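You operate a simulated robot arm through the tools that you are given. There is no shell and no other tool.

You are at the controls of a simulated two-armed robot. One attempt, no reset.

## Task
Fill the tub on the round mat to its FILL line and put its lid back.
Fine: swing the spout back over the sink.
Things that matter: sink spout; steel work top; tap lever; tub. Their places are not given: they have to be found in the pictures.

The check looks at the end state, three seconds after you hand in, the way a careful person would. Anything else that was tipped, shoved, dropped, spilled or broken makes it a failure. A push-on lid holds only when it is set on centred and level and pressed home; a screw cap is set on level and turned clockwise until tight.

## Robot
Two 7-joint arms with fingered hands on one trunk that stands fixed in place. Base frame: the origin is at the foot of the trunk, x ahead of it, y to its left, z up. Readings come in cm, rad, newtons and seconds.
The left shoulder is at [1.7, 18.5, 134.9], the right one opposite. Payload 4 kg a hand.
The TCP of each hand is the grasp point between the finger pads, 2.6 cm short of the fingertips. In the tool frame z runs along the fingers and y along their closing line. Largest opening 13.2 cm; the body of the gripper starts 7.3 cm behind the TCP. The gripper is a hand of 3 fingers: y runs from the thumb to the fingers, the wrist lies at [0, 0, -22.4] in the tool frame, and closing takes about 1.5 s.
Orientation is that of the tool frame in the base frame, as [roll, pitch, yaw] about the fixed x, y, z axes, in that order (R = Rz(yaw) Ry(pitch) Rx(roll)). With the fingers straight down and closing along the base's y, the tool's x points along the base's -x, its y along +y and its z along -z.

## Interface
- The arms move only by the tool move_arm. It takes "left_motion", "right_motion" or both (then of equal length, played together; a hand with none holds still); each is a list of rows, each a list of 2 entries, a list of its own where there are three numbers: the shift along the base's x, y, z in m, then the turn, a rotation vector about the base's x, y, z in rad. In form: [[[x, y, z], [wx, wy, wz]], ...]. A call has 1 to 20 rows; each row is the pose to reach, as a shift and turn from the pose commanded when the call began. "left_fingers" and "right_fingers" are, for a hand that has rows, the opening in per cent of the stroke, from 0 (shut) to 100 (fully open), set as the call begins (left out, the last holds). A row lasts 0.2 s, in which the tool goes at most 5 cm and 0.15 rad; a call with a longer step from one row to the next is refused whole, and so is a gripper value outside its range. A pose out of reach is approached as far as the arm can. The call stops where the force on the tool passes 40 N (or 10 N more than at its start, if that is more) or the arm is blocked; 0.2 s more then pass. The fingers move at their own pace (about 7.2 cm/s each) and stop on an object; they squeeze with about 30 N. The grip force told is the motor's: it shows also when the fingers shut on nothing. Time passes only in rows, and 0.2 s behind the last, so rows that repeat a pose let the fingers close. It gives the time, the measured TCP pose, the force on the tool (base axes), the opening and the grip force at its end, in the units of the frame above (readings bear some noise), with the torque about the TCP (base axes, N m) and any sound that the robot's microphone picked up.
- Cameras (640 x 400 px; columns grow to the right, rows downward): "scene" is now at [7.85, 5.11, 159.55]; the picture's right is [0.53, -0.85, -0.01], its down [-0.44, -0.26, -0.86] and it looks along [0.72, 0.46, -0.51] (base axes); focal length 231 px, centre (320, 200). "left" rides on the left gripper at [-6.2, 0.3, -9.2] in its tool frame; the picture's right is [-0.05, -1.00, 0.00], its down [0.83, -0.04, -0.56] and it looks along [0.55, -0.03, 0.83] (tool axes); focal length 230 px, centre (320, 200). "right" rides on the right gripper at [6.2, 0.3, -9.2] in its tool frame; the picture's right is [-0.05, 1.00, 0.00], its down [-0.83, -0.04, -0.56] and it looks along [-0.55, -0.03, 0.83] (tool axes); focal length 230 px, centre (320, 200).
- snapshot(camera): a new picture of that camera. It takes no simulated time.
- slide_trunk(by): slides the trunk up (or, below 0, down) by that many cm; the arms and the scene camera ride with it, the base frame stays. It gives what a move gives, with no picture.
- grasp_type(shape, hand): the hand has 3 fingers and takes this shape, open, in about a second: jaw (thumb against the fingers, like two jaws); tri (thumb and two fingers); tip (a fingertip pinch); poke (one finger out to press); point (the index stretched); flat (the hand flat); cup (the hand cupped); fist (a fist). The gripper value then closes the fingers along that shape, each until it touches; the sizes above hold for jaw. It gives what a move gives, with no picture.
- pan_tilt(pan, tilt): turns the head with the scene camera to pan (to the left, within 1.501 rad either way) and tilt (down, from -0.506 to 1.204), counted from straight ahead of the robot. It gives what a move gives.
- point_at(camera, pixels): for up to 12 pixels [column, row] of the newest picture of that camera ("zoom" is the newest enlarged one), the place [x, y, z] in the base frame of the surface seen there, good to about 0.2 cm, but the place of the scene camera against the robot may be out by one fixed shift of up to 1.2 cm in any direction. It takes no simulated time.
- zoom(camera, box): a new picture of the part [left, top, right, bottom] of that camera's present view, enlarged. It takes no simulated time.
- close_job(): hands the job in; it is judged then, once.

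Open the grippers and draw the arms clear of the work before you hand the job in, unless the task says otherwise.

The tools are called by a JSON object that holds its "name" and its "arguments". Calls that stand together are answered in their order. move_arm: Moves the arms, as the interface text tells. Its arguments: {"type":"object","properties":{"left_motion":{"type":"array","items":{"type":"array"}},"left_fingers":{"type":"number"},"right_motion":{"type":"array","items":{"type":"array"}},"right_fingers":{"type":"number"}},"required":[]} The other tools are called the same way: slide_trunk (by) slides the trunk up or down; grasp_type (shape, hand) gives the hand a shape; pan_tilt (pan, tilt) turns the head that bears the scene camera; snapshot (camera) takes a picture; point_at (camera, pixels) gives the place of the surface under pixels of a picture; zoom (camera, box) takes an enlarged picture of a part of a camera's view; close_job () hands the job in.

At the start:

```text
clock: 0.0
left_position: [28.22, 40.01, 143.74]
left_tcp_rot: [-3.141, 0.001, -3.141]
left_wrist_force: [0.2, -0.5, -0.1]
left_wrist_torque: [-0.01, 0.02, 0.01]
left_gripper_width: 13.2
left_gripper_force: 0.1
left_shape: jaw
right_position: [48.92, 0.62, 147.74]
right_tcp_rot: [-3.141, 0.0, -3.141]
right_wrist_force: [-0.2, 0.2, -0.2]
right_wrist_torque: [-0.02, 0.04, 0.04]
right_gripper_width: 13.16
right_gripper_force: 0.0
right_shape: jaw
trunk travel left (down, up): [-37.5, 8.7]
head pan, tilt: [0.562, 0.518]
```

scene: 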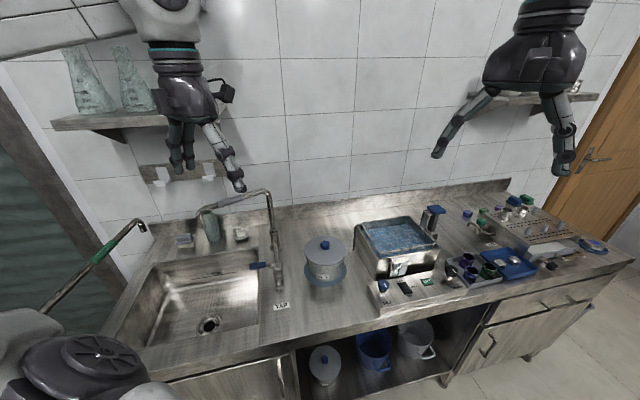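
right: 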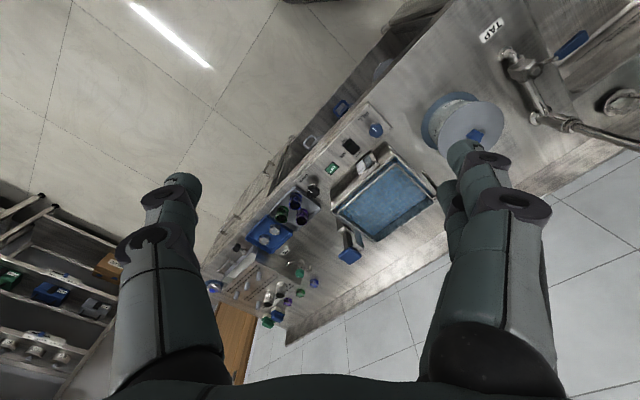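
left: 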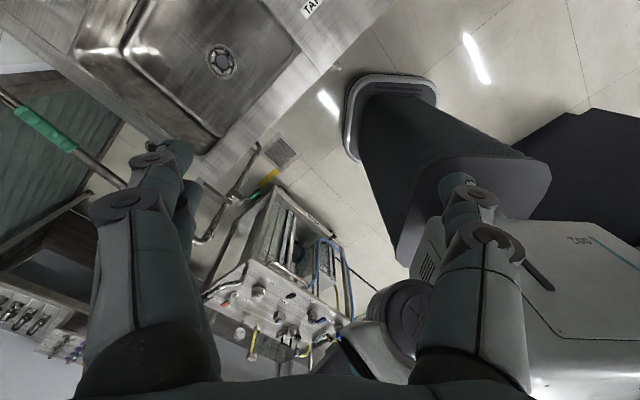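

The scene picture shows the tub with a blue-knobbed lid at about (325,258), the tap column at (275,245) with the spout over the sink, and the lever at (258,265). I zoom into these.

{"name": "zoom", "arguments": {"camera": "scene", "box": [180, 170, 380, 320]}}

{"name": "zoom", "arguments": {"camera": "scene", "box": [280, 220, 370, 300]}}

```text
2.67 times, centred on (280, 245) of scene
```

zoom: 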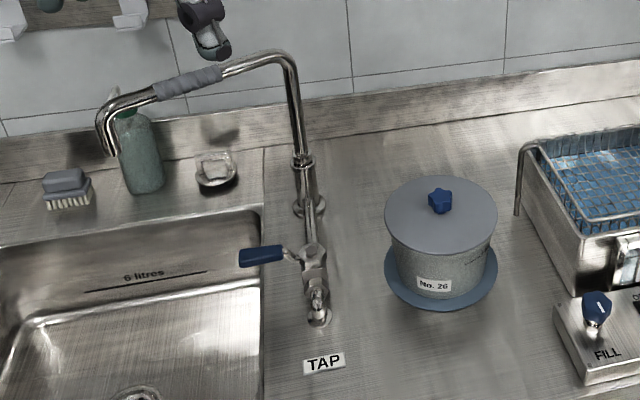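

```text
5.00 times, centred on (325, 260) of scene
```

zoom: 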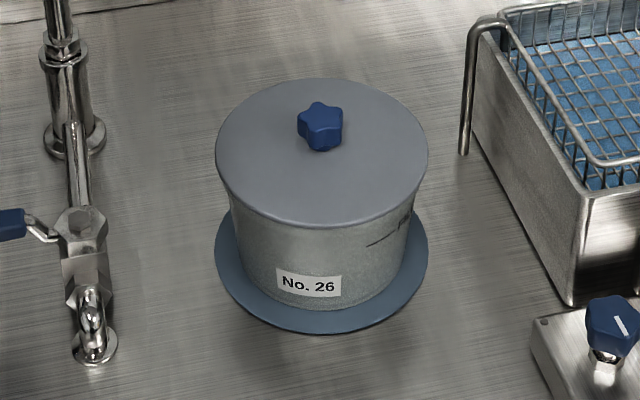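

The tub's lid has a star knob at zoom (320,127), and a mark sits on the tub wall near (390,235). I measure points on the tub, tap, lever and spout.

{"name": "point_at", "arguments": {"camera": "zoom", "pixels": [[320, 108], [322, 140], [218, 155], [427, 155], [322, 80], [322, 222], [308, 282], [308, 325], [220, 265], [425, 265], [385, 242], [80, 222]]}}

{"name": "zoom", "arguments": {"camera": "scene", "box": [180, 180, 300, 300]}}

```text
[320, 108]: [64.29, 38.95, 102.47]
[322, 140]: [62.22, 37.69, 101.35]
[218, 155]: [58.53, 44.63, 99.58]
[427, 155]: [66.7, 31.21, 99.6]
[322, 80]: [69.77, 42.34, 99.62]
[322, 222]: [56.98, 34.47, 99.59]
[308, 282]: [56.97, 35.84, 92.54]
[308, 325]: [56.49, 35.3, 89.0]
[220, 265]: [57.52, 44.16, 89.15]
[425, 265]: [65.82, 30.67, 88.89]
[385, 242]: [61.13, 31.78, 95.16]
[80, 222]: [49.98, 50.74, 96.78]
```

```text
3.33 times, centred on (240, 240) of scene
```

zoom: 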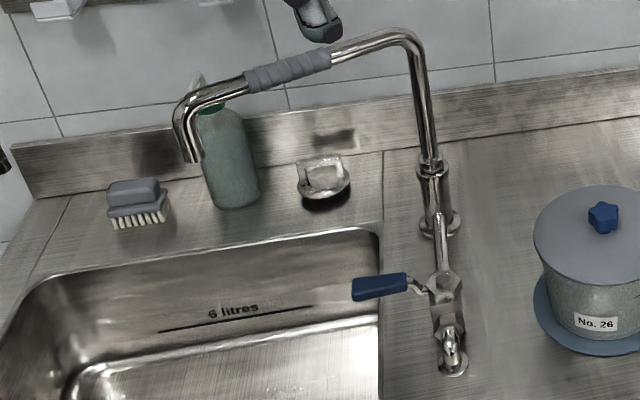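

Lid centre is about (63, 38), top z 99.6, diameter about 15.7. Now I measure the tap: riser, spout tip, sleeve, lever.

{"name": "point_at", "arguments": {"camera": "zoom", "pixels": [[432, 165], [425, 110], [405, 35], [335, 58], [290, 72], [250, 80], [190, 112], [193, 155], [360, 290], [403, 282], [440, 290], [440, 222]]}}

{"name": "zoom", "arguments": {"camera": "scene", "box": [230, 240, 300, 300]}}

{"name": "zoom", "arguments": {"camera": "scene", "box": [350, 190, 500, 310]}}

```text
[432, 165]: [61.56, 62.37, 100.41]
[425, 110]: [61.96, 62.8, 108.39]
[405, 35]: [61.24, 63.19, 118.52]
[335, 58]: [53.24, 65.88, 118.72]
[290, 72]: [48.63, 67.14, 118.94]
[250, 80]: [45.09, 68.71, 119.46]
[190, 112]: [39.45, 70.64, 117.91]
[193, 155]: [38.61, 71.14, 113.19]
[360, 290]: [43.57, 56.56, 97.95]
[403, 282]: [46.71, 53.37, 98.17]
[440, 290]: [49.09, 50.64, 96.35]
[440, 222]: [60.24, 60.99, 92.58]
```

```text
6.67 times, centred on (265, 270) of scene
```

zoom: 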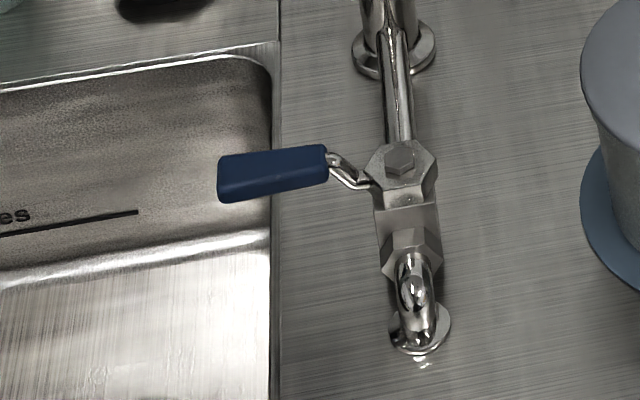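

```text
3.33 times, centred on (425, 250) of scene
```

zoom: 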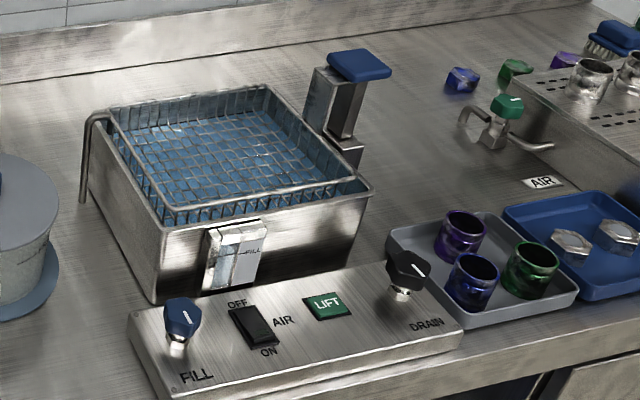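

The spout pivots near (62.3, 63) with about 25 cm reach, which matches its distance to the tub. The lever is square to its pipe, so the valve is shut. I look closer at the tub's mark.

{"name": "zoom", "arguments": {"camera": "scene", "box": [305, 250, 350, 290]}}

{"name": "zoom", "arguments": {"camera": "right", "box": [380, 0, 640, 170]}}

{"name": "point_at", "arguments": {"camera": "right", "pixels": [[478, 122], [475, 138], [527, 110], [520, 68], [570, 45], [585, 135], [434, 125]]}}

```text
10.00 times, centred on (328, 270) of scene
```

zoom: 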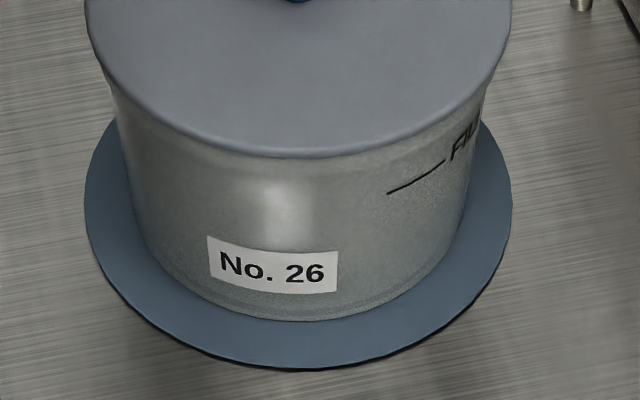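

```text
2.35 times, centred on (510, 85) of right
```

zoom: 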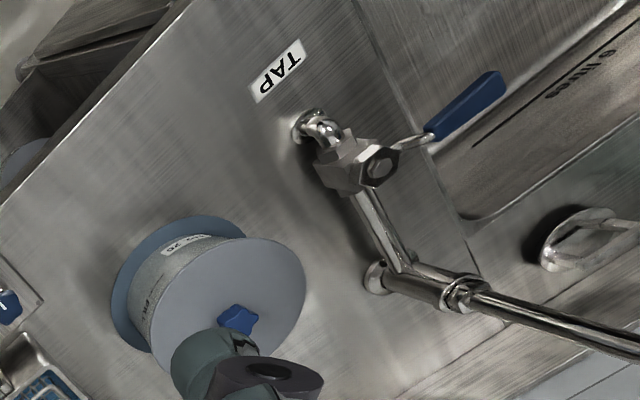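

```text
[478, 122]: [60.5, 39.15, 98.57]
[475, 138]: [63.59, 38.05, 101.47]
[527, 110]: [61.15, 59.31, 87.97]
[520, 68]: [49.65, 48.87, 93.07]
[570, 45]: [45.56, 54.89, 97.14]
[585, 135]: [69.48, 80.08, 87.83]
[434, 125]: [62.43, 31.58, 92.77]
```

The FILL line lies on the tub wall about 4.4 cm below the lid top, and the right camera suggests the scene camera reads about 1 cm high. I bring the right hand above the tub for a nearer look, and move the left hand a bit leftward for clearance.

{"name": "move_arm", "arguments": {"right_motion": [[[0.0, 0.03, -0.01], [0, 0, 0]], [[0.005, 0.06, -0.03], [0, 0, 0]], [[0.005, 0.09, -0.05], [0, 0, 0]], [[0.01, 0.12, -0.07], [0, 0, 0]], [[0.015, 0.15, -0.09], [0, 0, 0]], [[0.02, 0.18, -0.115], [0, 0, 0]], [[0.025, 0.21, -0.14], [0, 0, 0]], [[0.03, 0.24, -0.165], [0, 0, 0]], [[0.035, 0.27, -0.19], [0, 0, 0]], [[0.04, 0.3, -0.215], [0, 0, 0]], [[0.045, 0.33, -0.24], [0, 0, 0]], [[0.05, 0.36, -0.265], [0, 0, 0]], [[0.06, 0.38, -0.29], [0, 0, 0]]], "left_motion": [[[0.0, 0.03, 0], [0, 0, 0]], [[0.0, 0.06, 0], [0, 0, 0]], [[0.0, 0.09, 0], [0, 0, 0]], [[0, 0.12, 0], [0, 0, 0]], [[0, 0.15, 0], [0, 0, 0]], [[0, 0.15, 0], [0, 0, 0]], [[0, 0.15, 0], [0, 0, 0]], [[0, 0.15, 0], [0, 0, 0]], [[0, 0.15, 0], [0, 0, 0]], [[0, 0.15, 0], [0, 0, 0]], [[0, 0.15, 0], [0, 0, 0]], [[0, 0.15, 0], [0, 0, 0]], [[0, 0.15, 0], [0, 0, 0]]]}}

{"name": "snapshot", "arguments": {"camera": "right"}}

{"name": "snapshot", "arguments": {"camera": "scene"}}

```text
clock: 2.8
left_position: [28.2, 55.12, 143.66]
left_tcp_rot: [-3.139, -0.002, -3.141]
left_wrist_force: [0.2, 0.3, -0.2]
left_wrist_torque: [-0.02, 0.01, 0.0]
left_gripper_width: 13.18
left_gripper_force: 0.0
left_shape: jaw
right_position: [48.7, 24.46, 118.31]
right_tcp_rot: [-3.14, -0.001, 3.14]
right_wrist_force: [0.6, 0.2, 0.7]
right_wrist_torque: [0.0, -0.01, 0.02]
right_gripper_width: 13.2
right_gripper_force: 0.0
right_shape: jaw
right hand out of reach, approached as far as the arm can: row 7, 8, 9, 10, 11, 12, 13
trunk travel left (down, up): [-37.5, 8.7]
head pan, tilt: [0.562, 0.518]
```

```text
taken
```

right: 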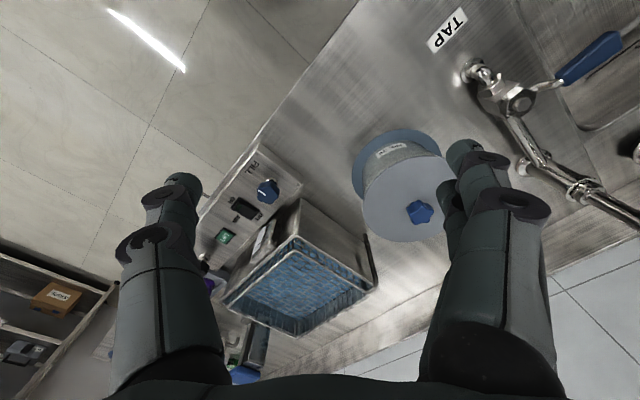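

```text
taken
```

scene: 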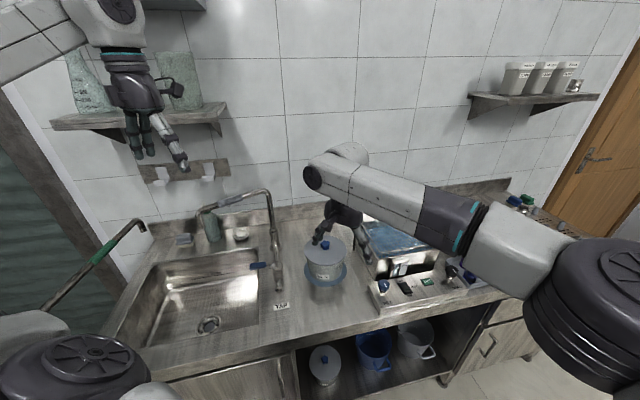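

The right arm runs out of reach at about 64 cm shoulder-to-wrist, so the tub, lever and spout are work for the left hand with a forward tilt. I draw the right arm back and out of the way, and bring the left hand tilted 0.5 rad over the tub to look.

{"name": "move_arm", "arguments": {"right_motion": [[[0.0, -0.03, 0.01], [0, 0, 0]], [[-0.0, -0.06, 0.03], [0, 0, 0]], [[-0.005, -0.09, 0.05], [0, 0, 0]], [[-0.01, -0.12, 0.07], [0, 0, 0]], [[-0.015, -0.15, 0.09], [0, 0, 0]], [[-0.02, -0.18, 0.115], [0, 0, 0]], [[-0.025, -0.21, 0.14], [0, 0, 0]], [[-0.03, -0.24, 0.165], [0, 0, 0]], [[-0.035, -0.27, 0.19], [0, 0, 0]], [[-0.04, -0.3, 0.215], [0, 0, 0]], [[-0.045, -0.33, 0.24], [0, 0, 0]], [[-0.05, -0.36, 0.265], [0, 0, 0]], [[-0.06, -0.38, 0.29], [0, 0, 0]]]}}

{"name": "move_arm", "arguments": {"left_motion": [[[0.02, -0.02, 0], [0, 0, 0]], [[0.05, -0.04, 0], [0, -0.1, 0]], [[0.08, -0.06, 0], [0, -0.2, 0]], [[0.11, -0.08, 0], [0, -0.3, 0]], [[0.14, -0.1, -0.02], [0, -0.4, 0]], [[0.17, -0.12, -0.04], [0, -0.5, 0]], [[0.2, -0.14, -0.06], [0, -0.5, 0]], [[0.22, -0.155, -0.09], [0, -0.5, 0]], [[0.24, -0.17, -0.12], [0, -0.5, 0]], [[0.26, -0.17, -0.15], [0, -0.5, 0]], [[0.27, -0.17, -0.17], [0, -0.5, 0]], [[0.28, -0.17, -0.19], [0, -0.5, 0]], [[0.28, -0.17, -0.2], [0, -0.5, 0]]]}}

{"name": "snapshot", "arguments": {"camera": "left"}}

{"name": "snapshot", "arguments": {"camera": "scene"}}

```text
clock: 5.6
left_position: [27.88, 54.92, 143.84]
left_tcp_rot: [3.14, 0.001, 3.141]
left_wrist_force: [-0.5, 0.5, -0.1]
left_wrist_torque: [-0.04, -0.01, 0.0]
left_gripper_width: 13.18
left_gripper_force: 0.0
left_shape: jaw
right_position: [43.05, -13.22, 147.39]
right_tcp_rot: [-3.141, -0.001, -3.141]
right_wrist_force: [0.2, -0.2, -0.5]
right_wrist_torque: [-0.02, 0.0, 0.03]
right_gripper_width: 13.21
right_gripper_force: 0.0
right_shape: jaw
trunk travel left (down, up): [-37.5, 8.7]
head pan, tilt: [0.562, 0.518]
```

```text
clock: 8.4
left_position: [56.12, 38.01, 123.73]
left_tcp_rot: [-3.142, 0.501, -3.141]
left_wrist_force: [-0.1, -0.4, 0.3]
left_wrist_torque: [-0.01, 0.0, -0.02]
left_gripper_width: 13.2
left_gripper_force: 0.1
left_shape: jaw
right_position: [43.1, -13.17, 147.32]
right_tcp_rot: [3.14, -0.001, 3.141]
right_wrist_force: [0.4, 0.1, 0.9]
right_wrist_torque: [-0.02, 0.03, 0.02]
right_gripper_width: 13.2
right_gripper_force: 0.1
right_shape: jaw
trunk travel left (down, up): [-37.5, 8.7]
head pan, tilt: [0.562, 0.518]
```

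```text
taken
```

left: 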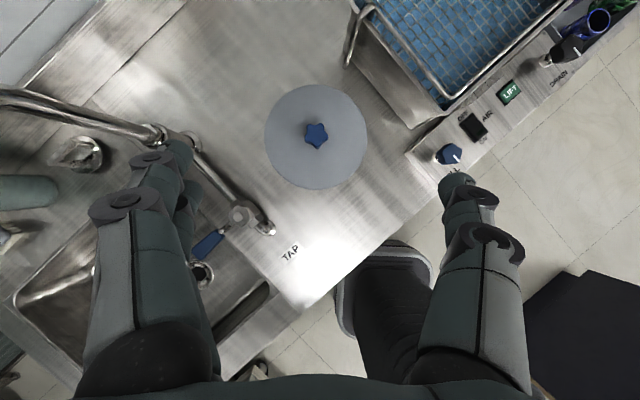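

```text
taken
```

scene: 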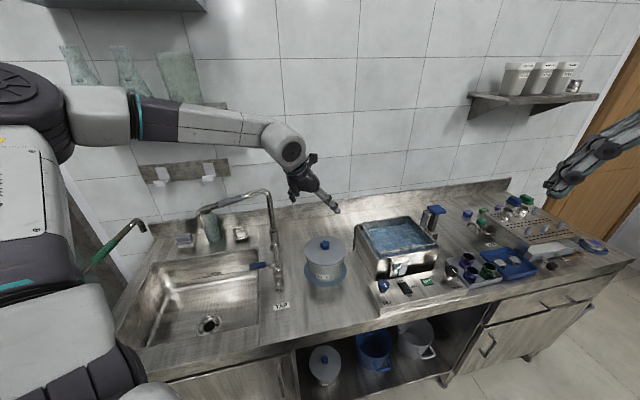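

The left camera now looks nearly straight down: lid centre at (316,135), lever handle at (208,245), riser at (160,135). I measure from this hand camera, and repeat matching scene points for the camera shift.

{"name": "point_at", "arguments": {"camera": "left", "pixels": [[316, 133], [267, 137], [365, 137], [316, 86], [316, 187], [241, 217], [222, 236], [197, 255], [290, 250], [160, 133], [330, 290], [390, 220]]}}

{"name": "point_at", "arguments": {"camera": "left", "pixels": [[100, 110], [30, 98], [5, 92], [410, 150], [380, 215], [300, 305], [245, 270], [270, 230], [345, 215], [448, 150], [320, 230], [355, 230]]}}

{"name": "zoom", "arguments": {"camera": "left", "box": [180, 60, 460, 320]}}

```text
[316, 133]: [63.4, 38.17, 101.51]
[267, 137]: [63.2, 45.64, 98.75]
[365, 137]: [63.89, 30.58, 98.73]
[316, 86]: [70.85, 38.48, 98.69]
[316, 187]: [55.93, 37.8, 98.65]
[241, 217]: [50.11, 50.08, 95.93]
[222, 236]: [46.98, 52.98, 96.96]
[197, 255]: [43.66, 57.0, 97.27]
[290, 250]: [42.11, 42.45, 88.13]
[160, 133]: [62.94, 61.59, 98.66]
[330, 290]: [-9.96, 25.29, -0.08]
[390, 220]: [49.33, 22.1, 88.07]
```

```text
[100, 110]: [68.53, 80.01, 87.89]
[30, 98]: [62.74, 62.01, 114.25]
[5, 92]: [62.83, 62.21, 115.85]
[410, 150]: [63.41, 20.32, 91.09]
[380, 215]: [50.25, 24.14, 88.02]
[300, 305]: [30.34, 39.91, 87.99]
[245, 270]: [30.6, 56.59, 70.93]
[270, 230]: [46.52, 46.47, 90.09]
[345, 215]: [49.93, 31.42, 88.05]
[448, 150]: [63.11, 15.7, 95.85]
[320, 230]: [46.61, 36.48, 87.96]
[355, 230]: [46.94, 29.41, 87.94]
```

```text
1.54 times, centred on (320, 190) of left
```

zoom: 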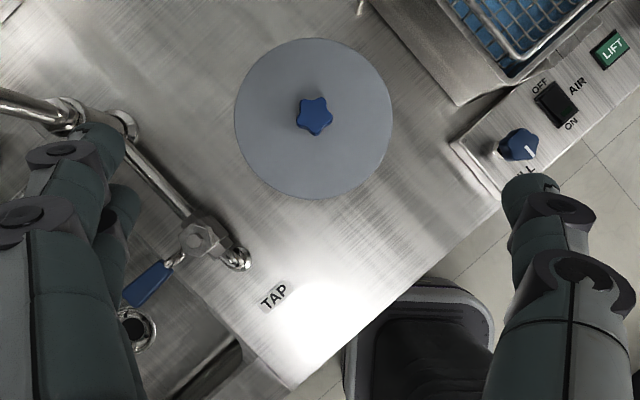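

Hand-camera values: lid centre (63.4, 38.15), lid top z 98.7, knob top about 101.5, counter z 88.0, so the scene camera is off by about (-0.8, -0.2, +0.9). I lower the left hand to above the knob with the tilt reduced to 0.3 rad.

{"name": "move_arm", "arguments": {"left_motion": [[[0.02, 0.0, -0.02], [0, 0.05, 0]], [[0.04, 0.001, -0.05], [0, 0.1, 0]], [[0.05, 0.0015, -0.08], [0, 0.15, 0]], [[0.06, 0.0015, -0.11], [0, 0.2, 0]], [[0.066, 0.0015, -0.14], [0, 0.2, 0]], [[0.067, 0.0015, -0.165], [0, 0.2, 0]], [[0.067, 0.0015, -0.165], [0, 0.2, 0]]], "left_fingers": 70}}

{"name": "snapshot", "arguments": {"camera": "left"}}

{"name": "zoom", "arguments": {"camera": "scene", "box": [260, 180, 400, 300]}}

```text
clock: 10.0
left_position: [62.83, 38.26, 107.05]
left_tcp_rot: [3.141, 0.3, 3.14]
left_wrist_force: [0.2, -0.6, 0.0]
left_wrist_torque: [-0.01, 0.02, 0.02]
left_gripper_width: 9.28
left_gripper_force: 0.1
left_shape: jaw
right_position: [43.21, -13.17, 147.35]
right_tcp_rot: [-3.141, 0.0, 3.14]
right_wrist_force: [-0.1, 0.4, -0.6]
right_wrist_torque: [-0.04, 0.01, -0.03]
right_gripper_width: 13.19
right_gripper_force: 0.0
right_shape: jaw
trunk travel left (down, up): [-37.5, 8.7]
head pan, tilt: [0.562, 0.518]
```

```text
taken
```

left: 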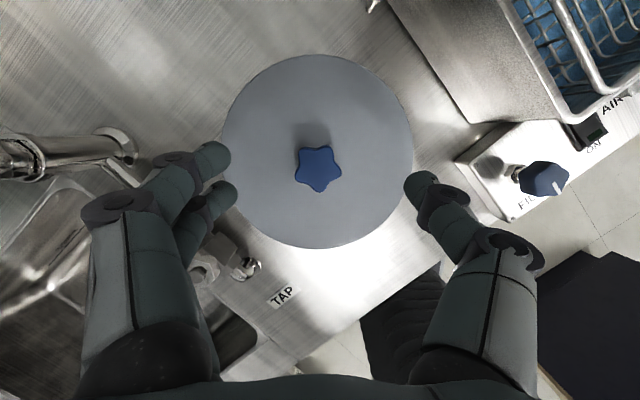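

```text
3.33 times, centred on (330, 240) of scene
```

zoom: 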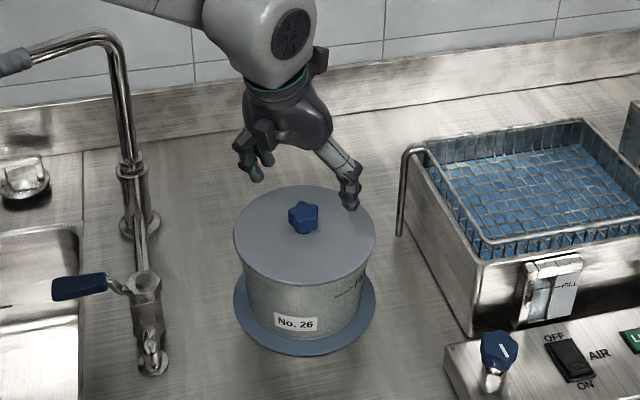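

The knob is well centred between the fingers at (318,168). I measure its top and base precisely before closing.

{"name": "point_at", "arguments": {"camera": "left", "pixels": [[318, 168], [298, 165], [340, 165], [308, 147], [318, 188], [224, 150], [413, 150], [316, 56], [316, 247], [330, 130], [265, 200], [370, 200]]}}

```text
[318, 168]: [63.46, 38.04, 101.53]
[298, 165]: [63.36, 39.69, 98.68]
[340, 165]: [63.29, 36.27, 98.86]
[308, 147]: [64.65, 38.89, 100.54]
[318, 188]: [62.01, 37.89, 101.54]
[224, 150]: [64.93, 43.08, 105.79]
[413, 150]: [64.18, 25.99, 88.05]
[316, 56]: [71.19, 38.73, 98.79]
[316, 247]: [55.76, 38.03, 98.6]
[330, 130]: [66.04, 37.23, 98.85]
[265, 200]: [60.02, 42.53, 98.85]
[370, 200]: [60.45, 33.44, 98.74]
```

Knob centre (63.45, 38.05), top 101.55, lid plate 98.75. I lower so the fingertips sit just above the plate, then close on the knob.

{"name": "move_arm", "arguments": {"left_motion": [[[0, -0.001, -0.02], [0, 0, 0]], [[0, -0.001, -0.035], [0, 0, 0]], [[0, -0.001, -0.045], [0, 0, 0]], [[0, -0.001, -0.051], [0, 0, 0]], [[0, -0.001, -0.051], [0, 0, 0]]], "left_fingers": 45}}

{"name": "move_arm", "arguments": {"left_motion": [[[0, 0, 0], [0, 0, 0]], [[0, 0, 0], [0, 0, 0]], [[0, 0, 0], [0, 0, 0]], [[0, 0, 0], [0, 0, 0]], [[0, 0, 0], [0, 0, 0]], [[0, 0, 0], [0, 0, 0]], [[0, 0, 0], [0, 0, 0]], [[0, 0, 0], [0, 0, 0]]], "left_fingers": 0}}

{"name": "snapshot", "arguments": {"camera": "left"}}

{"name": "zoom", "arguments": {"camera": "scene", "box": [270, 200, 380, 300]}}

```text
clock: 11.2
left_position: [62.91, 38.09, 102.13]
left_tcp_rot: [-3.14, 0.3, -3.141]
left_wrist_force: [0.8, 0.1, 0.2]
left_wrist_torque: [-0.02, -0.04, 0.0]
left_gripper_width: 5.98
left_gripper_force: 0.0
left_shape: jaw
right_position: [43.17, -13.18, 147.33]
right_tcp_rot: [3.141, 0.0, -3.141]
right_wrist_force: [0.1, 0.6, -0.1]
right_wrist_torque: [-0.01, -0.01, 0.01]
right_gripper_width: 13.2
right_gripper_force: 0.0
right_shape: jaw
trunk travel left (down, up): [-37.5, 8.7]
head pan, tilt: [0.562, 0.518]
```

```text
clock: 13.0
left_position: [62.78, 38.07, 102.08]
left_tcp_rot: [3.14, 0.301, 3.14]
left_wrist_force: [0.3, -0.7, -1.8]
left_wrist_torque: [0.0, 0.05, -0.03]
left_gripper_width: 2.57
left_gripper_force: 29.5
left_shape: jaw
right_position: [43.2, -13.06, 147.34]
right_tcp_rot: [3.141, -0.001, 3.141]
right_wrist_force: [-0.6, -0.2, -0.7]
right_wrist_torque: [0.03, -0.01, -0.01]
right_gripper_width: 13.21
right_gripper_force: 0.0
right_shape: jaw
trunk travel left (down, up): [-37.5, 8.7]
head pan, tilt: [0.562, 0.518]
```

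```text
taken
```

left: 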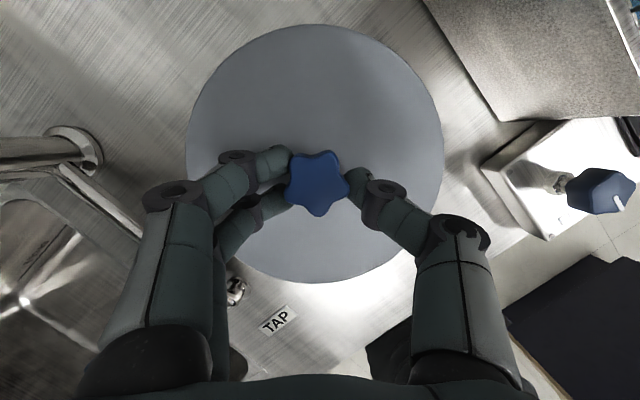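

```text
4.00 times, centred on (325, 250) of scene
```

zoom: 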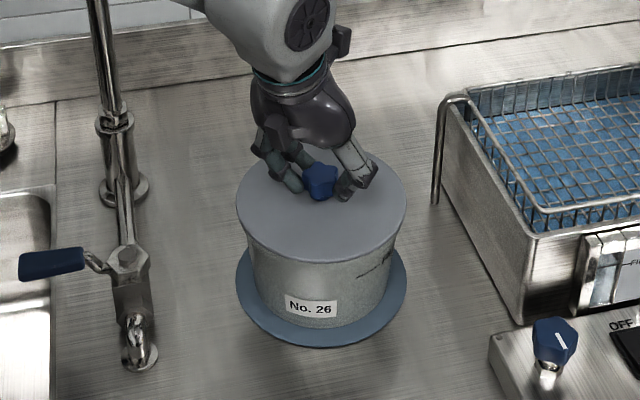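

The knob is gripped (2.57 cm, 29.5 N). I lift slowly by 2 cm and check that the tub stays.

{"name": "move_arm", "arguments": {"left_motion": [[[0, 0, 0.004], [0, 0, 0]], [[0, 0, 0.008], [0, 0, 0]], [[0, 0, 0.012], [0, 0, 0]], [[0, 0, 0.016], [0, 0, 0]], [[0, 0, 0.02], [0, 0, 0]]]}}

{"name": "zoom", "arguments": {"camera": "scene", "box": [270, 200, 380, 300]}}

```text
clock: 14.2
left_position: [62.81, 38.21, 104.15]
left_tcp_rot: [-3.141, 0.3, 3.141]
left_wrist_force: [0.4, -0.4, -0.3]
left_wrist_torque: [-0.01, 0.02, -0.01]
left_gripper_width: 2.58
left_gripper_force: 30.2
left_shape: jaw
right_position: [43.14, -13.1, 147.3]
right_tcp_rot: [3.141, -0.001, -3.142]
right_wrist_force: [0.3, 0.3, -0.4]
right_wrist_torque: [0.01, 0.01, -0.02]
right_gripper_width: 13.19
right_gripper_force: 0.0
right_shape: jaw
trunk travel left (down, up): [-37.5, 8.7]
head pan, tilt: [0.562, 0.518]
heard: snap
```

```text
4.00 times, centred on (325, 250) of scene
```

zoom: 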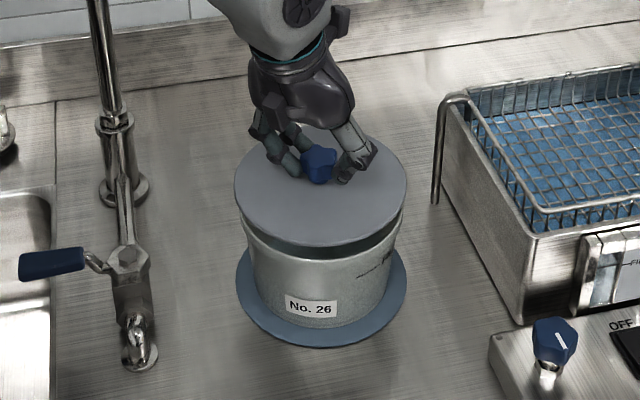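

The lid snapped off and the tub stayed put. I lift it higher and carry it over the free counter spot at about (47.5, 35.5), then look.

{"name": "move_arm", "arguments": {"left_motion": [[[0, 0, 0.02], [0, 0, 0]], [[0, 0, 0.04], [0, 0, 0]], [[-0.01, 0, 0.06], [0, 0, 0]], [[-0.03, -0.005, 0.065], [0, 0, 0]], [[-0.06, -0.01, 0.065], [0, 0, 0]], [[-0.09, -0.015, 0.065], [0, 0, 0]], [[-0.12, -0.02, 0.065], [0, 0, 0]], [[-0.145, -0.026, 0.06], [0, 0, 0]], [[-0.159, -0.026, 0.05], [0, 0, 0]], [[-0.159, -0.026, 0.03], [0, 0, 0]]]}}

{"name": "zoom", "arguments": {"camera": "scene", "box": [240, 200, 400, 320]}}

{"name": "snapshot", "arguments": {"camera": "left"}}

```text
clock: 16.4
left_position: [46.96, 35.51, 107.17]
left_tcp_rot: [-3.141, 0.3, -3.141]
left_wrist_force: [0.9, 0.6, 0.0]
left_wrist_torque: [-0.01, 0.02, -0.01]
left_gripper_width: 2.57
left_gripper_force: 29.7
left_shape: jaw
right_position: [43.27, -13.01, 147.2]
right_tcp_rot: [3.141, -0.002, -3.141]
right_wrist_force: [0.1, -0.2, 0.4]
right_wrist_torque: [0.02, 0.03, 0.04]
right_gripper_width: 13.23
right_gripper_force: 0.0
right_shape: jaw
trunk travel left (down, up): [-37.5, 8.7]
head pan, tilt: [0.562, 0.518]
```

```text
3.33 times, centred on (320, 260) of scene
```

zoom: 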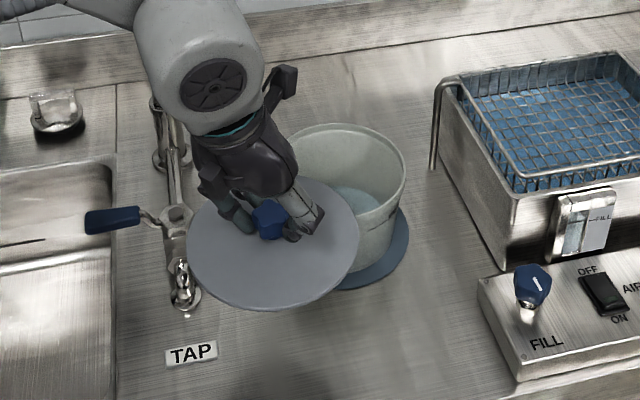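

```text
taken
```

left: 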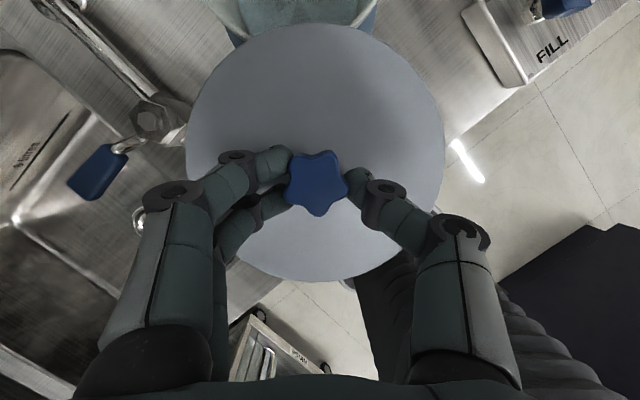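

Some water already stands low in the tub. Before setting the lid down, I check where the counter's front edge is relative to it.

{"name": "point_at", "arguments": {"camera": "left", "pixels": [[450, 140], [500, 90], [490, 95], [470, 112], [460, 125], [260, 285], [255, 290], [270, 285], [320, 30], [320, 275], [445, 150], [190, 150]]}}

{"name": "zoom", "arguments": {"camera": "left", "box": [380, 60, 620, 240]}}

```text
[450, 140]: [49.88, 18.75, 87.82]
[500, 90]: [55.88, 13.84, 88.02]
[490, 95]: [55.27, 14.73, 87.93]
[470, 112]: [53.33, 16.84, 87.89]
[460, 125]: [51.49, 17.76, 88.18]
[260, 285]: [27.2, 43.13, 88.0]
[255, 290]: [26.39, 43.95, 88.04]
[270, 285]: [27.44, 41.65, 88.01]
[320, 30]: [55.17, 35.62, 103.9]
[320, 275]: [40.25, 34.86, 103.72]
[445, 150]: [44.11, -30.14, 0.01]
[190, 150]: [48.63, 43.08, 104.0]
```

```text
2.22 times, centred on (500, 150) of left
```

zoom: 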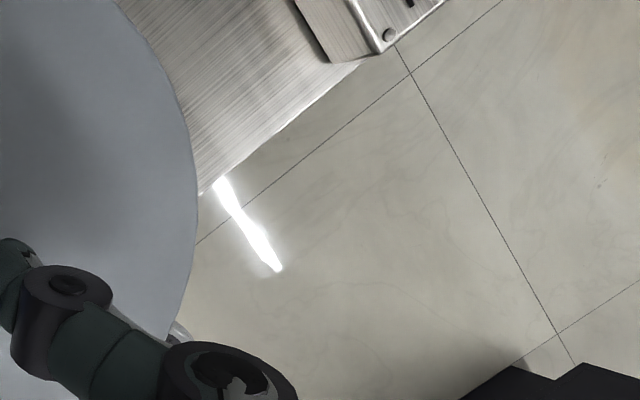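

The edge runs about 10 cm from the planned lid centre, leaving 2.5 cm of margin. I lower the lid most of the way to the counter.

{"name": "move_arm", "arguments": {"left_motion": [[[0, 0, -0.03], [0, 0, 0]], [[0, 0, -0.06], [0, 0, 0]], [[0, 0, -0.09], [0, 0, 0]], [[0, 0, -0.115], [0, 0, 0]], [[0, 0, -0.13], [0, 0, 0]], [[0, 0, -0.136], [0, 0, 0]]]}}

{"name": "zoom", "arguments": {"camera": "scene", "box": [240, 220, 360, 320]}}

```text
clock: 17.8
left_position: [46.95, 35.47, 93.55]
left_tcp_rot: [-3.141, 0.301, -3.141]
left_wrist_force: [0.8, 0.4, -1.3]
left_wrist_torque: [-0.02, -0.01, 0.05]
left_gripper_width: 2.56
left_gripper_force: 30.5
left_shape: jaw
right_position: [43.21, -13.21, 147.26]
right_tcp_rot: [-3.141, 0.0, -3.141]
right_wrist_force: [0.5, 0.0, 0.6]
right_wrist_torque: [-0.02, -0.02, 0.0]
right_gripper_width: 13.2
right_gripper_force: 0.0
right_shape: jaw
trunk travel left (down, up): [-37.5, 8.7]
head pan, tilt: [0.562, 0.518]
```

```text
4.00 times, centred on (300, 270) of scene
```

zoom: 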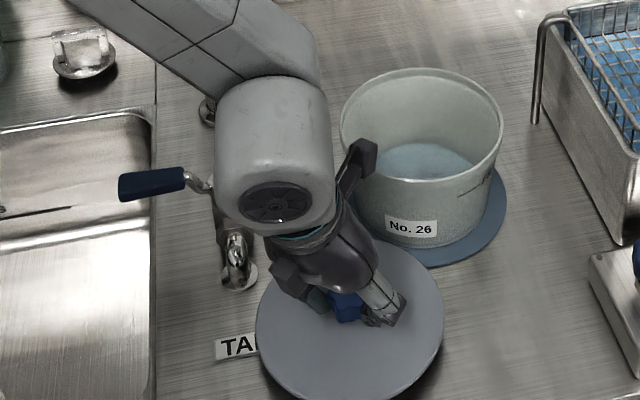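

Plate top is at about 90.2, counter at 88. I go down in small steps watching the force.

{"name": "move_arm", "arguments": {"left_motion": [[[0, 0, -0.002], [0, 0, 0]], [[0, 0, -0.004], [0, 0, 0]], [[0, 0, -0.006], [0, 0, 0]], [[0, 0, -0.006], [0, 0, 0]]]}}

{"name": "move_arm", "arguments": {"left_motion": [[[0, 0, -0.002], [0, 0, 0]], [[0, 0, -0.004], [0, 0, 0]], [[0, 0, -0.004], [0, 0, 0]]]}}

{"name": "zoom", "arguments": {"camera": "scene", "box": [260, 260, 340, 320]}}

```text
clock: 18.8
left_position: [47.01, 35.54, 92.99]
left_tcp_rot: [-3.141, 0.298, -3.141]
left_wrist_force: [0.0, 0.0, 1.6]
left_wrist_torque: [0.05, 0.02, 0.03]
left_gripper_width: 2.6
left_gripper_force: 30.4
left_shape: jaw
right_position: [43.13, -13.15, 147.38]
right_tcp_rot: [-3.14, 0.0, 3.141]
right_wrist_force: [-0.7, -0.3, 0.5]
right_wrist_torque: [-0.02, 0.02, -0.02]
right_gripper_width: 13.2
right_gripper_force: 0.1
right_shape: jaw
trunk travel left (down, up): [-37.5, 8.7]
head pan, tilt: [0.562, 0.518]
```

```text
clock: 19.6
left_position: [46.99, 35.49, 92.86]
left_tcp_rot: [3.141, 0.305, -3.141]
left_wrist_force: [1.2, 3.6, 27.8]
left_wrist_torque: [0.19, -0.16, 0.02]
left_gripper_width: 2.67
left_gripper_force: 30.6
left_shape: jaw
right_position: [42.99, -13.37, 147.44]
right_tcp_rot: [3.14, 0.002, -3.139]
right_wrist_force: [0.6, -0.2, 0.3]
right_wrist_torque: [-0.01, 0.04, -0.02]
right_gripper_width: 13.21
right_gripper_force: 0.1
right_shape: jaw
trunk travel left (down, up): [-37.5, 8.7]
head pan, tilt: [0.562, 0.518]
```

```text
6.67 times, centred on (300, 290) of scene
```

zoom: 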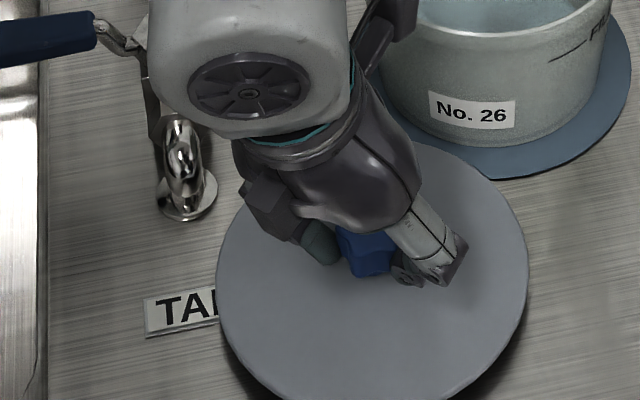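

The lid rests on the counter (27.8 N at TCP z 92.86). I relieve the push, open the fingers and rise clear.

{"name": "move_arm", "arguments": {"left_motion": [[[0, 0, 0.003], [0, 0, 0]], [[0, 0, 0.003], [0, 0, 0]]]}}

{"name": "move_arm", "arguments": {"left_motion": [[[0, 0, 0], [0, 0, 0]], [[0, 0, 0], [0, 0, 0]], [[0, 0, 0], [0, 0, 0]], [[0, 0, 0.02], [0, 0, 0]], [[0, 0, 0.05], [0, 0, 0]], [[0, 0, 0.09], [0, 0, 0]], [[0, 0, 0.13], [0, 0, 0]], [[-0.02, 0, 0.17], [0, 0, 0]], [[-0.06, 0, 0.21], [0, 0, 0]], [[-0.1, 0, 0.25], [0, 0, 0]]], "left_fingers": 50}}

{"name": "snapshot", "arguments": {"camera": "left"}}

{"name": "snapshot", "arguments": {"camera": "scene"}}

{"name": "zoom", "arguments": {"camera": "scene", "box": [240, 220, 360, 320]}}

```text
clock: 20.2
left_position: [46.88, 35.39, 92.9]
left_tcp_rot: [3.14, 0.3, 3.14]
left_wrist_force: [3.9, 0.2, 10.0]
left_wrist_torque: [0.08, -0.05, -0.02]
left_gripper_width: 2.68
left_gripper_force: 29.7
left_shape: jaw
right_position: [43.08, -13.23, 147.33]
right_tcp_rot: [-3.141, 0.0, 3.142]
right_wrist_force: [-0.2, 0.0, 0.7]
right_wrist_torque: [0.03, 0.04, 0.0]
right_gripper_width: 13.21
right_gripper_force: 0.0
right_shape: jaw
trunk travel left (down, up): [-37.5, 8.7]
head pan, tilt: [0.562, 0.518]
```

```text
refused: row 9 steps farther than a row can; nothing moved
```

```text
taken
```

left: 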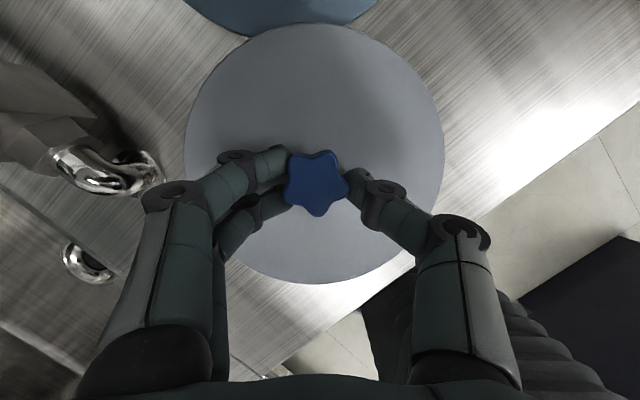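

```text
taken
```

scene: 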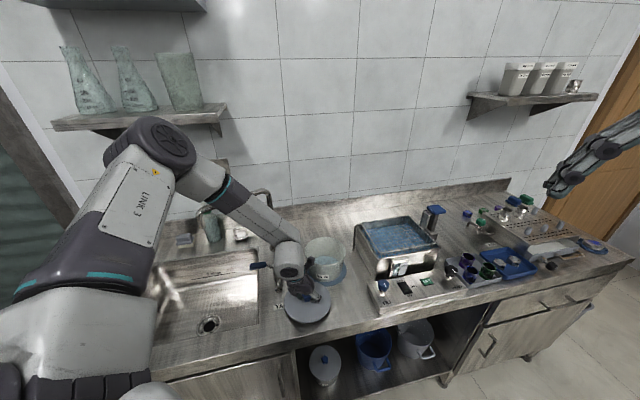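

```text
4.00 times, centred on (300, 270) of scene
```

zoom: 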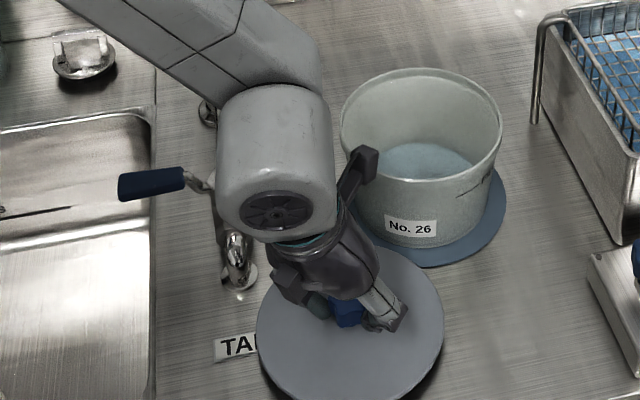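

One row stepped too far, so nothing moved. I repeat the release and retreat with shorter steps.

{"name": "move_arm", "arguments": {"left_motion": [[[0, 0, 0], [0, 0, 0]], [[0, 0, 0], [0, 0, 0]], [[0, 0, 0], [0, 0, 0]], [[0, 0, 0.02], [0, 0, 0]], [[0, 0, 0.05], [0, 0, 0]], [[0, 0, 0.09], [0, 0, 0]], [[0, 0, 0.13], [0, 0, 0]], [[-0.02, 0, 0.17], [0, 0, 0]], [[-0.05, 0, 0.2], [0, 0, 0]], [[-0.08, 0, 0.23], [0, 0, 0]], [[-0.11, 0, 0.26], [0, 0, 0]]], "left_fingers": 50}}

{"name": "snapshot", "arguments": {"camera": "left"}}

{"name": "zoom", "arguments": {"camera": "scene", "box": [240, 200, 380, 320]}}

```text
clock: 22.6
left_position: [35.64, 35.33, 118.95]
left_tcp_rot: [-3.14, 0.3, 3.14]
left_wrist_force: [0.3, -0.6, -0.1]
left_wrist_torque: [0.01, 0.01, 0.04]
left_gripper_width: 6.55
left_gripper_force: 0.1
left_shape: jaw
right_position: [42.89, -13.16, 147.37]
right_tcp_rot: [3.139, 0.002, 3.141]
right_wrist_force: [-0.2, 0.0, -0.4]
right_wrist_torque: [0.03, 0.0, -0.02]
right_gripper_width: 13.22
right_gripper_force: 0.0
right_shape: jaw
trunk travel left (down, up): [-37.5, 8.7]
head pan, tilt: [0.562, 0.518]
```

```text
taken
```

left: 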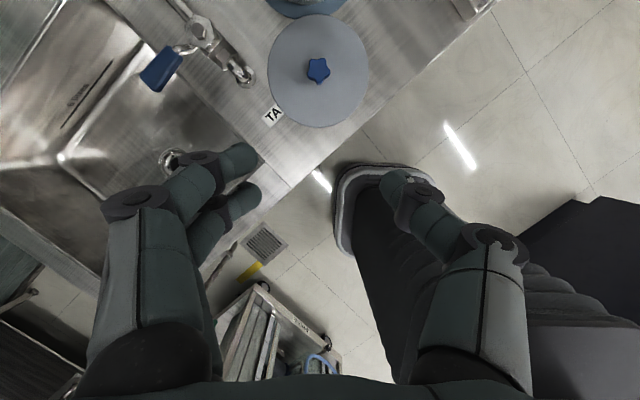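

```text
3.33 times, centred on (310, 260) of scene
```

zoom: 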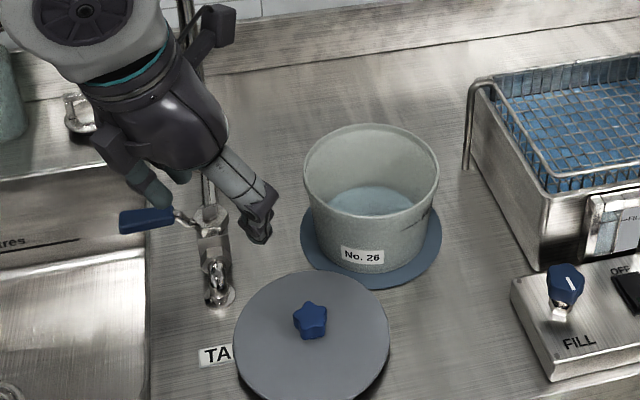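

Lid is flat on the counter at (310,345) in the zoom. I measure the present water surface, rim, FILL line and the lid position with the scene camera.

{"name": "point_at", "arguments": {"camera": "zoom", "pixels": [[372, 200], [350, 205], [395, 203], [372, 125], [305, 175], [437, 175], [372, 216], [422, 221], [408, 230], [310, 308], [238, 345], [388, 345]]}}

{"name": "zoom", "arguments": {"camera": "scene", "box": [300, 230, 350, 285]}}

{"name": "point_at", "arguments": {"camera": "left", "pixels": [[318, 68], [270, 70], [368, 70], [318, 127], [155, 75], [182, 50], [202, 28], [310, 14]]}}

```text
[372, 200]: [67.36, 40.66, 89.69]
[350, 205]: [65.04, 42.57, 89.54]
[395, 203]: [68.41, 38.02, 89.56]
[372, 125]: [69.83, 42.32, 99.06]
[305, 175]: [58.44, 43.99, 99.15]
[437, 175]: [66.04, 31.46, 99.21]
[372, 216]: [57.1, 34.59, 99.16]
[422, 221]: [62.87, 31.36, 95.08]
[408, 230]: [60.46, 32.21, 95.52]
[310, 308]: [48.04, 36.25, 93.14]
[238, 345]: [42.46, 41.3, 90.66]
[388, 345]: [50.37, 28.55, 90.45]
```

```text
7.27 times, centred on (325, 258) of scene
```

zoom: 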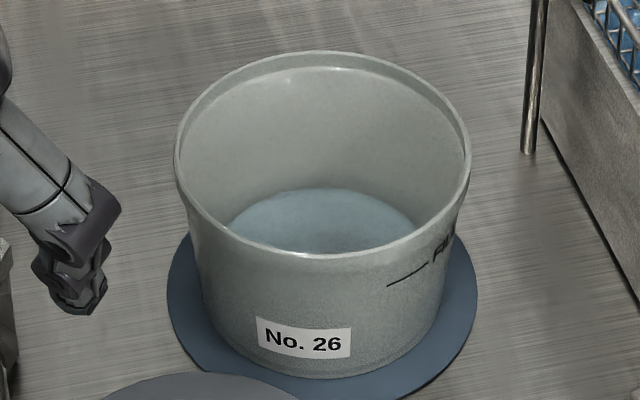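

```text
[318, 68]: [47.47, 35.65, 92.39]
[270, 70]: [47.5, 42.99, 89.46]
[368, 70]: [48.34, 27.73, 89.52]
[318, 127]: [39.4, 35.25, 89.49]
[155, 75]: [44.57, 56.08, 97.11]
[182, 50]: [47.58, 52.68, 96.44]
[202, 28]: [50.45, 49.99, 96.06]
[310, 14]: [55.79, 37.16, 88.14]
```

Scene-frame values: rim 99.15, tub floor or shallow water 89.6, FILL line about 95.3. Lever handle runs from (47.6, 52.7, 96.4) to (43.7, 57, 97.2) about the pivot (50.4, 50). I straighten the hand and yaw it -0.8 rad so the fingers straddle the handle, staying above it.

{"name": "move_arm", "arguments": {"left_motion": [[[0.01, 0.03, 0], [0, 0.15, 0]], [[0.02, 0.06, 0], [0, 0.3, 0]], [[0.03, 0.09, 0], [0, 0.3, 0]], [[0.04, 0.12, 0], [0, 0.3, 0]]]}}

{"name": "move_arm", "arguments": {"left_motion": [[[0.01, 0.01, -0.01], [0, 0, -0.14]], [[0.02, 0.03, -0.02], [0, 0, -0.28]], [[0.03, 0.05, -0.03], [0, 0, -0.42]], [[0.04, 0.065, -0.04], [0, 0, -0.56]], [[0.05, 0.078, -0.05], [0, 0, -0.7]], [[0.056, 0.079, -0.06], [0, 0, -0.82]], [[0.056, 0.079, -0.08], [0, 0, -0.82]], [[0.056, 0.079, -0.1], [0, 0, -0.82]]], "left_fingers": 45}}

{"name": "snapshot", "arguments": {"camera": "left"}}

{"name": "snapshot", "arguments": {"camera": "scene"}}

```text
clock: 23.6
left_position: [40.1, 47.55, 118.65]
left_tcp_rot: [-3.14, 0.001, 3.14]
left_wrist_force: [-0.1, 0.4, -0.2]
left_wrist_torque: [0.01, 0.0, -0.04]
left_gripper_width: 6.54
left_gripper_force: 0.1
left_shape: jaw
right_position: [43.27, -13.02, 147.36]
right_tcp_rot: [-3.14, -0.001, 3.141]
right_wrist_force: [-0.4, -0.1, 0.3]
right_wrist_torque: [-0.04, -0.01, 0.03]
right_gripper_width: 13.21
right_gripper_force: 0.1
right_shape: jaw
trunk travel left (down, up): [-37.5, 8.7]
head pan, tilt: [0.562, 0.518]
```

```text
clock: 25.4
left_position: [45.48, 55.49, 108.87]
left_tcp_rot: [3.141, -0.001, 2.322]
left_wrist_force: [-0.8, -0.6, -0.1]
left_wrist_torque: [0.0, 0.02, 0.0]
left_gripper_width: 6.0
left_gripper_force: 0.0
left_shape: jaw
right_position: [43.24, -13.0, 147.35]
right_tcp_rot: [-3.141, 0.0, 3.141]
right_wrist_force: [-0.5, -0.1, -0.2]
right_wrist_torque: [0.0, 0.0, 0.01]
right_gripper_width: 13.19
right_gripper_force: 0.0
right_shape: jaw
trunk travel left (down, up): [-37.5, 8.7]
head pan, tilt: [0.562, 0.518]
```

```text
taken
```

left: 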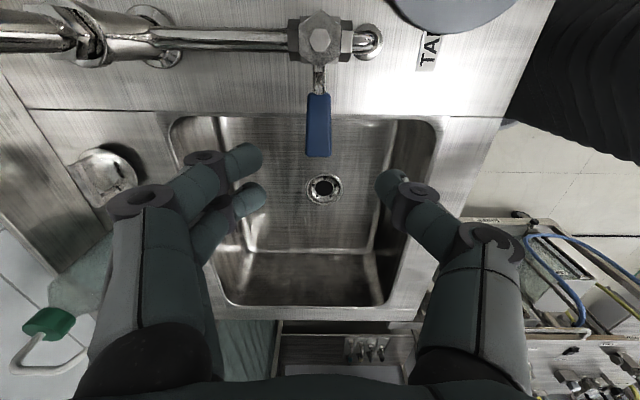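

```text
taken
```

scene: 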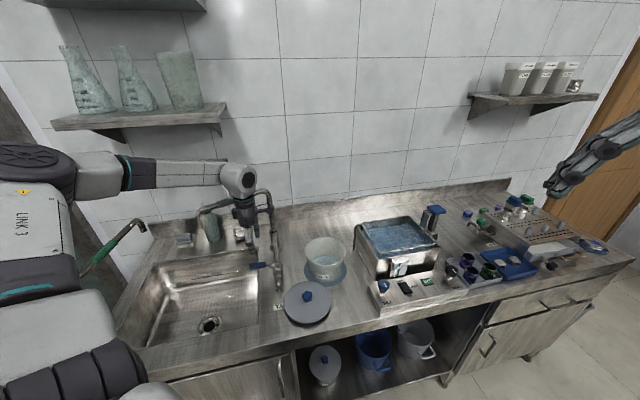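

The handle lies squarely between the fingers at (318,125). I measure it from this view.

{"name": "point_at", "arguments": {"camera": "left", "pixels": [[318, 100], [317, 125], [316, 152], [307, 125], [329, 125], [320, 40], [320, 75], [262, 160]]}}

{"name": "zoom", "arguments": {"camera": "left", "box": [250, 0, 400, 100]}}

{"name": "zoom", "arguments": {"camera": "scene", "box": [180, 160, 340, 300]}}

```text
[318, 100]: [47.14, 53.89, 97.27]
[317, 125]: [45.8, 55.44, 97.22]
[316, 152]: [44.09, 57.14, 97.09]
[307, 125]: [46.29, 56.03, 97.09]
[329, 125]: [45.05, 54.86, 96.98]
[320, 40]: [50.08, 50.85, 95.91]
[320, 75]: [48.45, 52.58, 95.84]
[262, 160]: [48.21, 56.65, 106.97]
```

```text
4.00 times, centred on (325, 50) of left
```

zoom: 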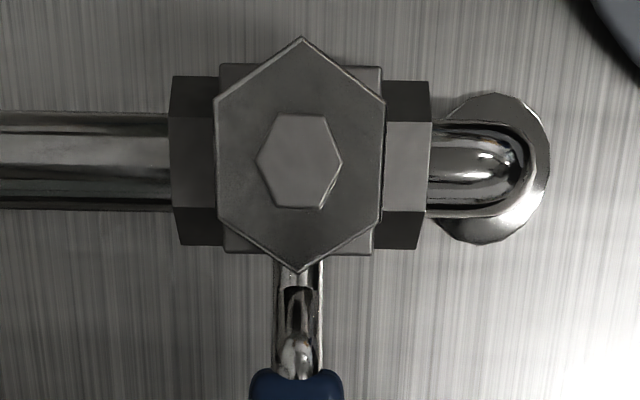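

```text
2.86 times, centred on (260, 230) of scene
```

zoom: 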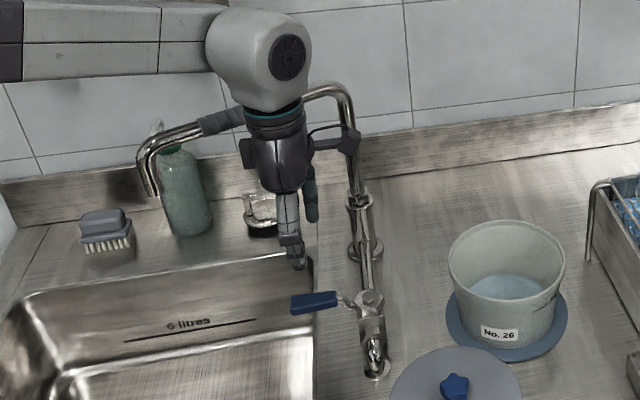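

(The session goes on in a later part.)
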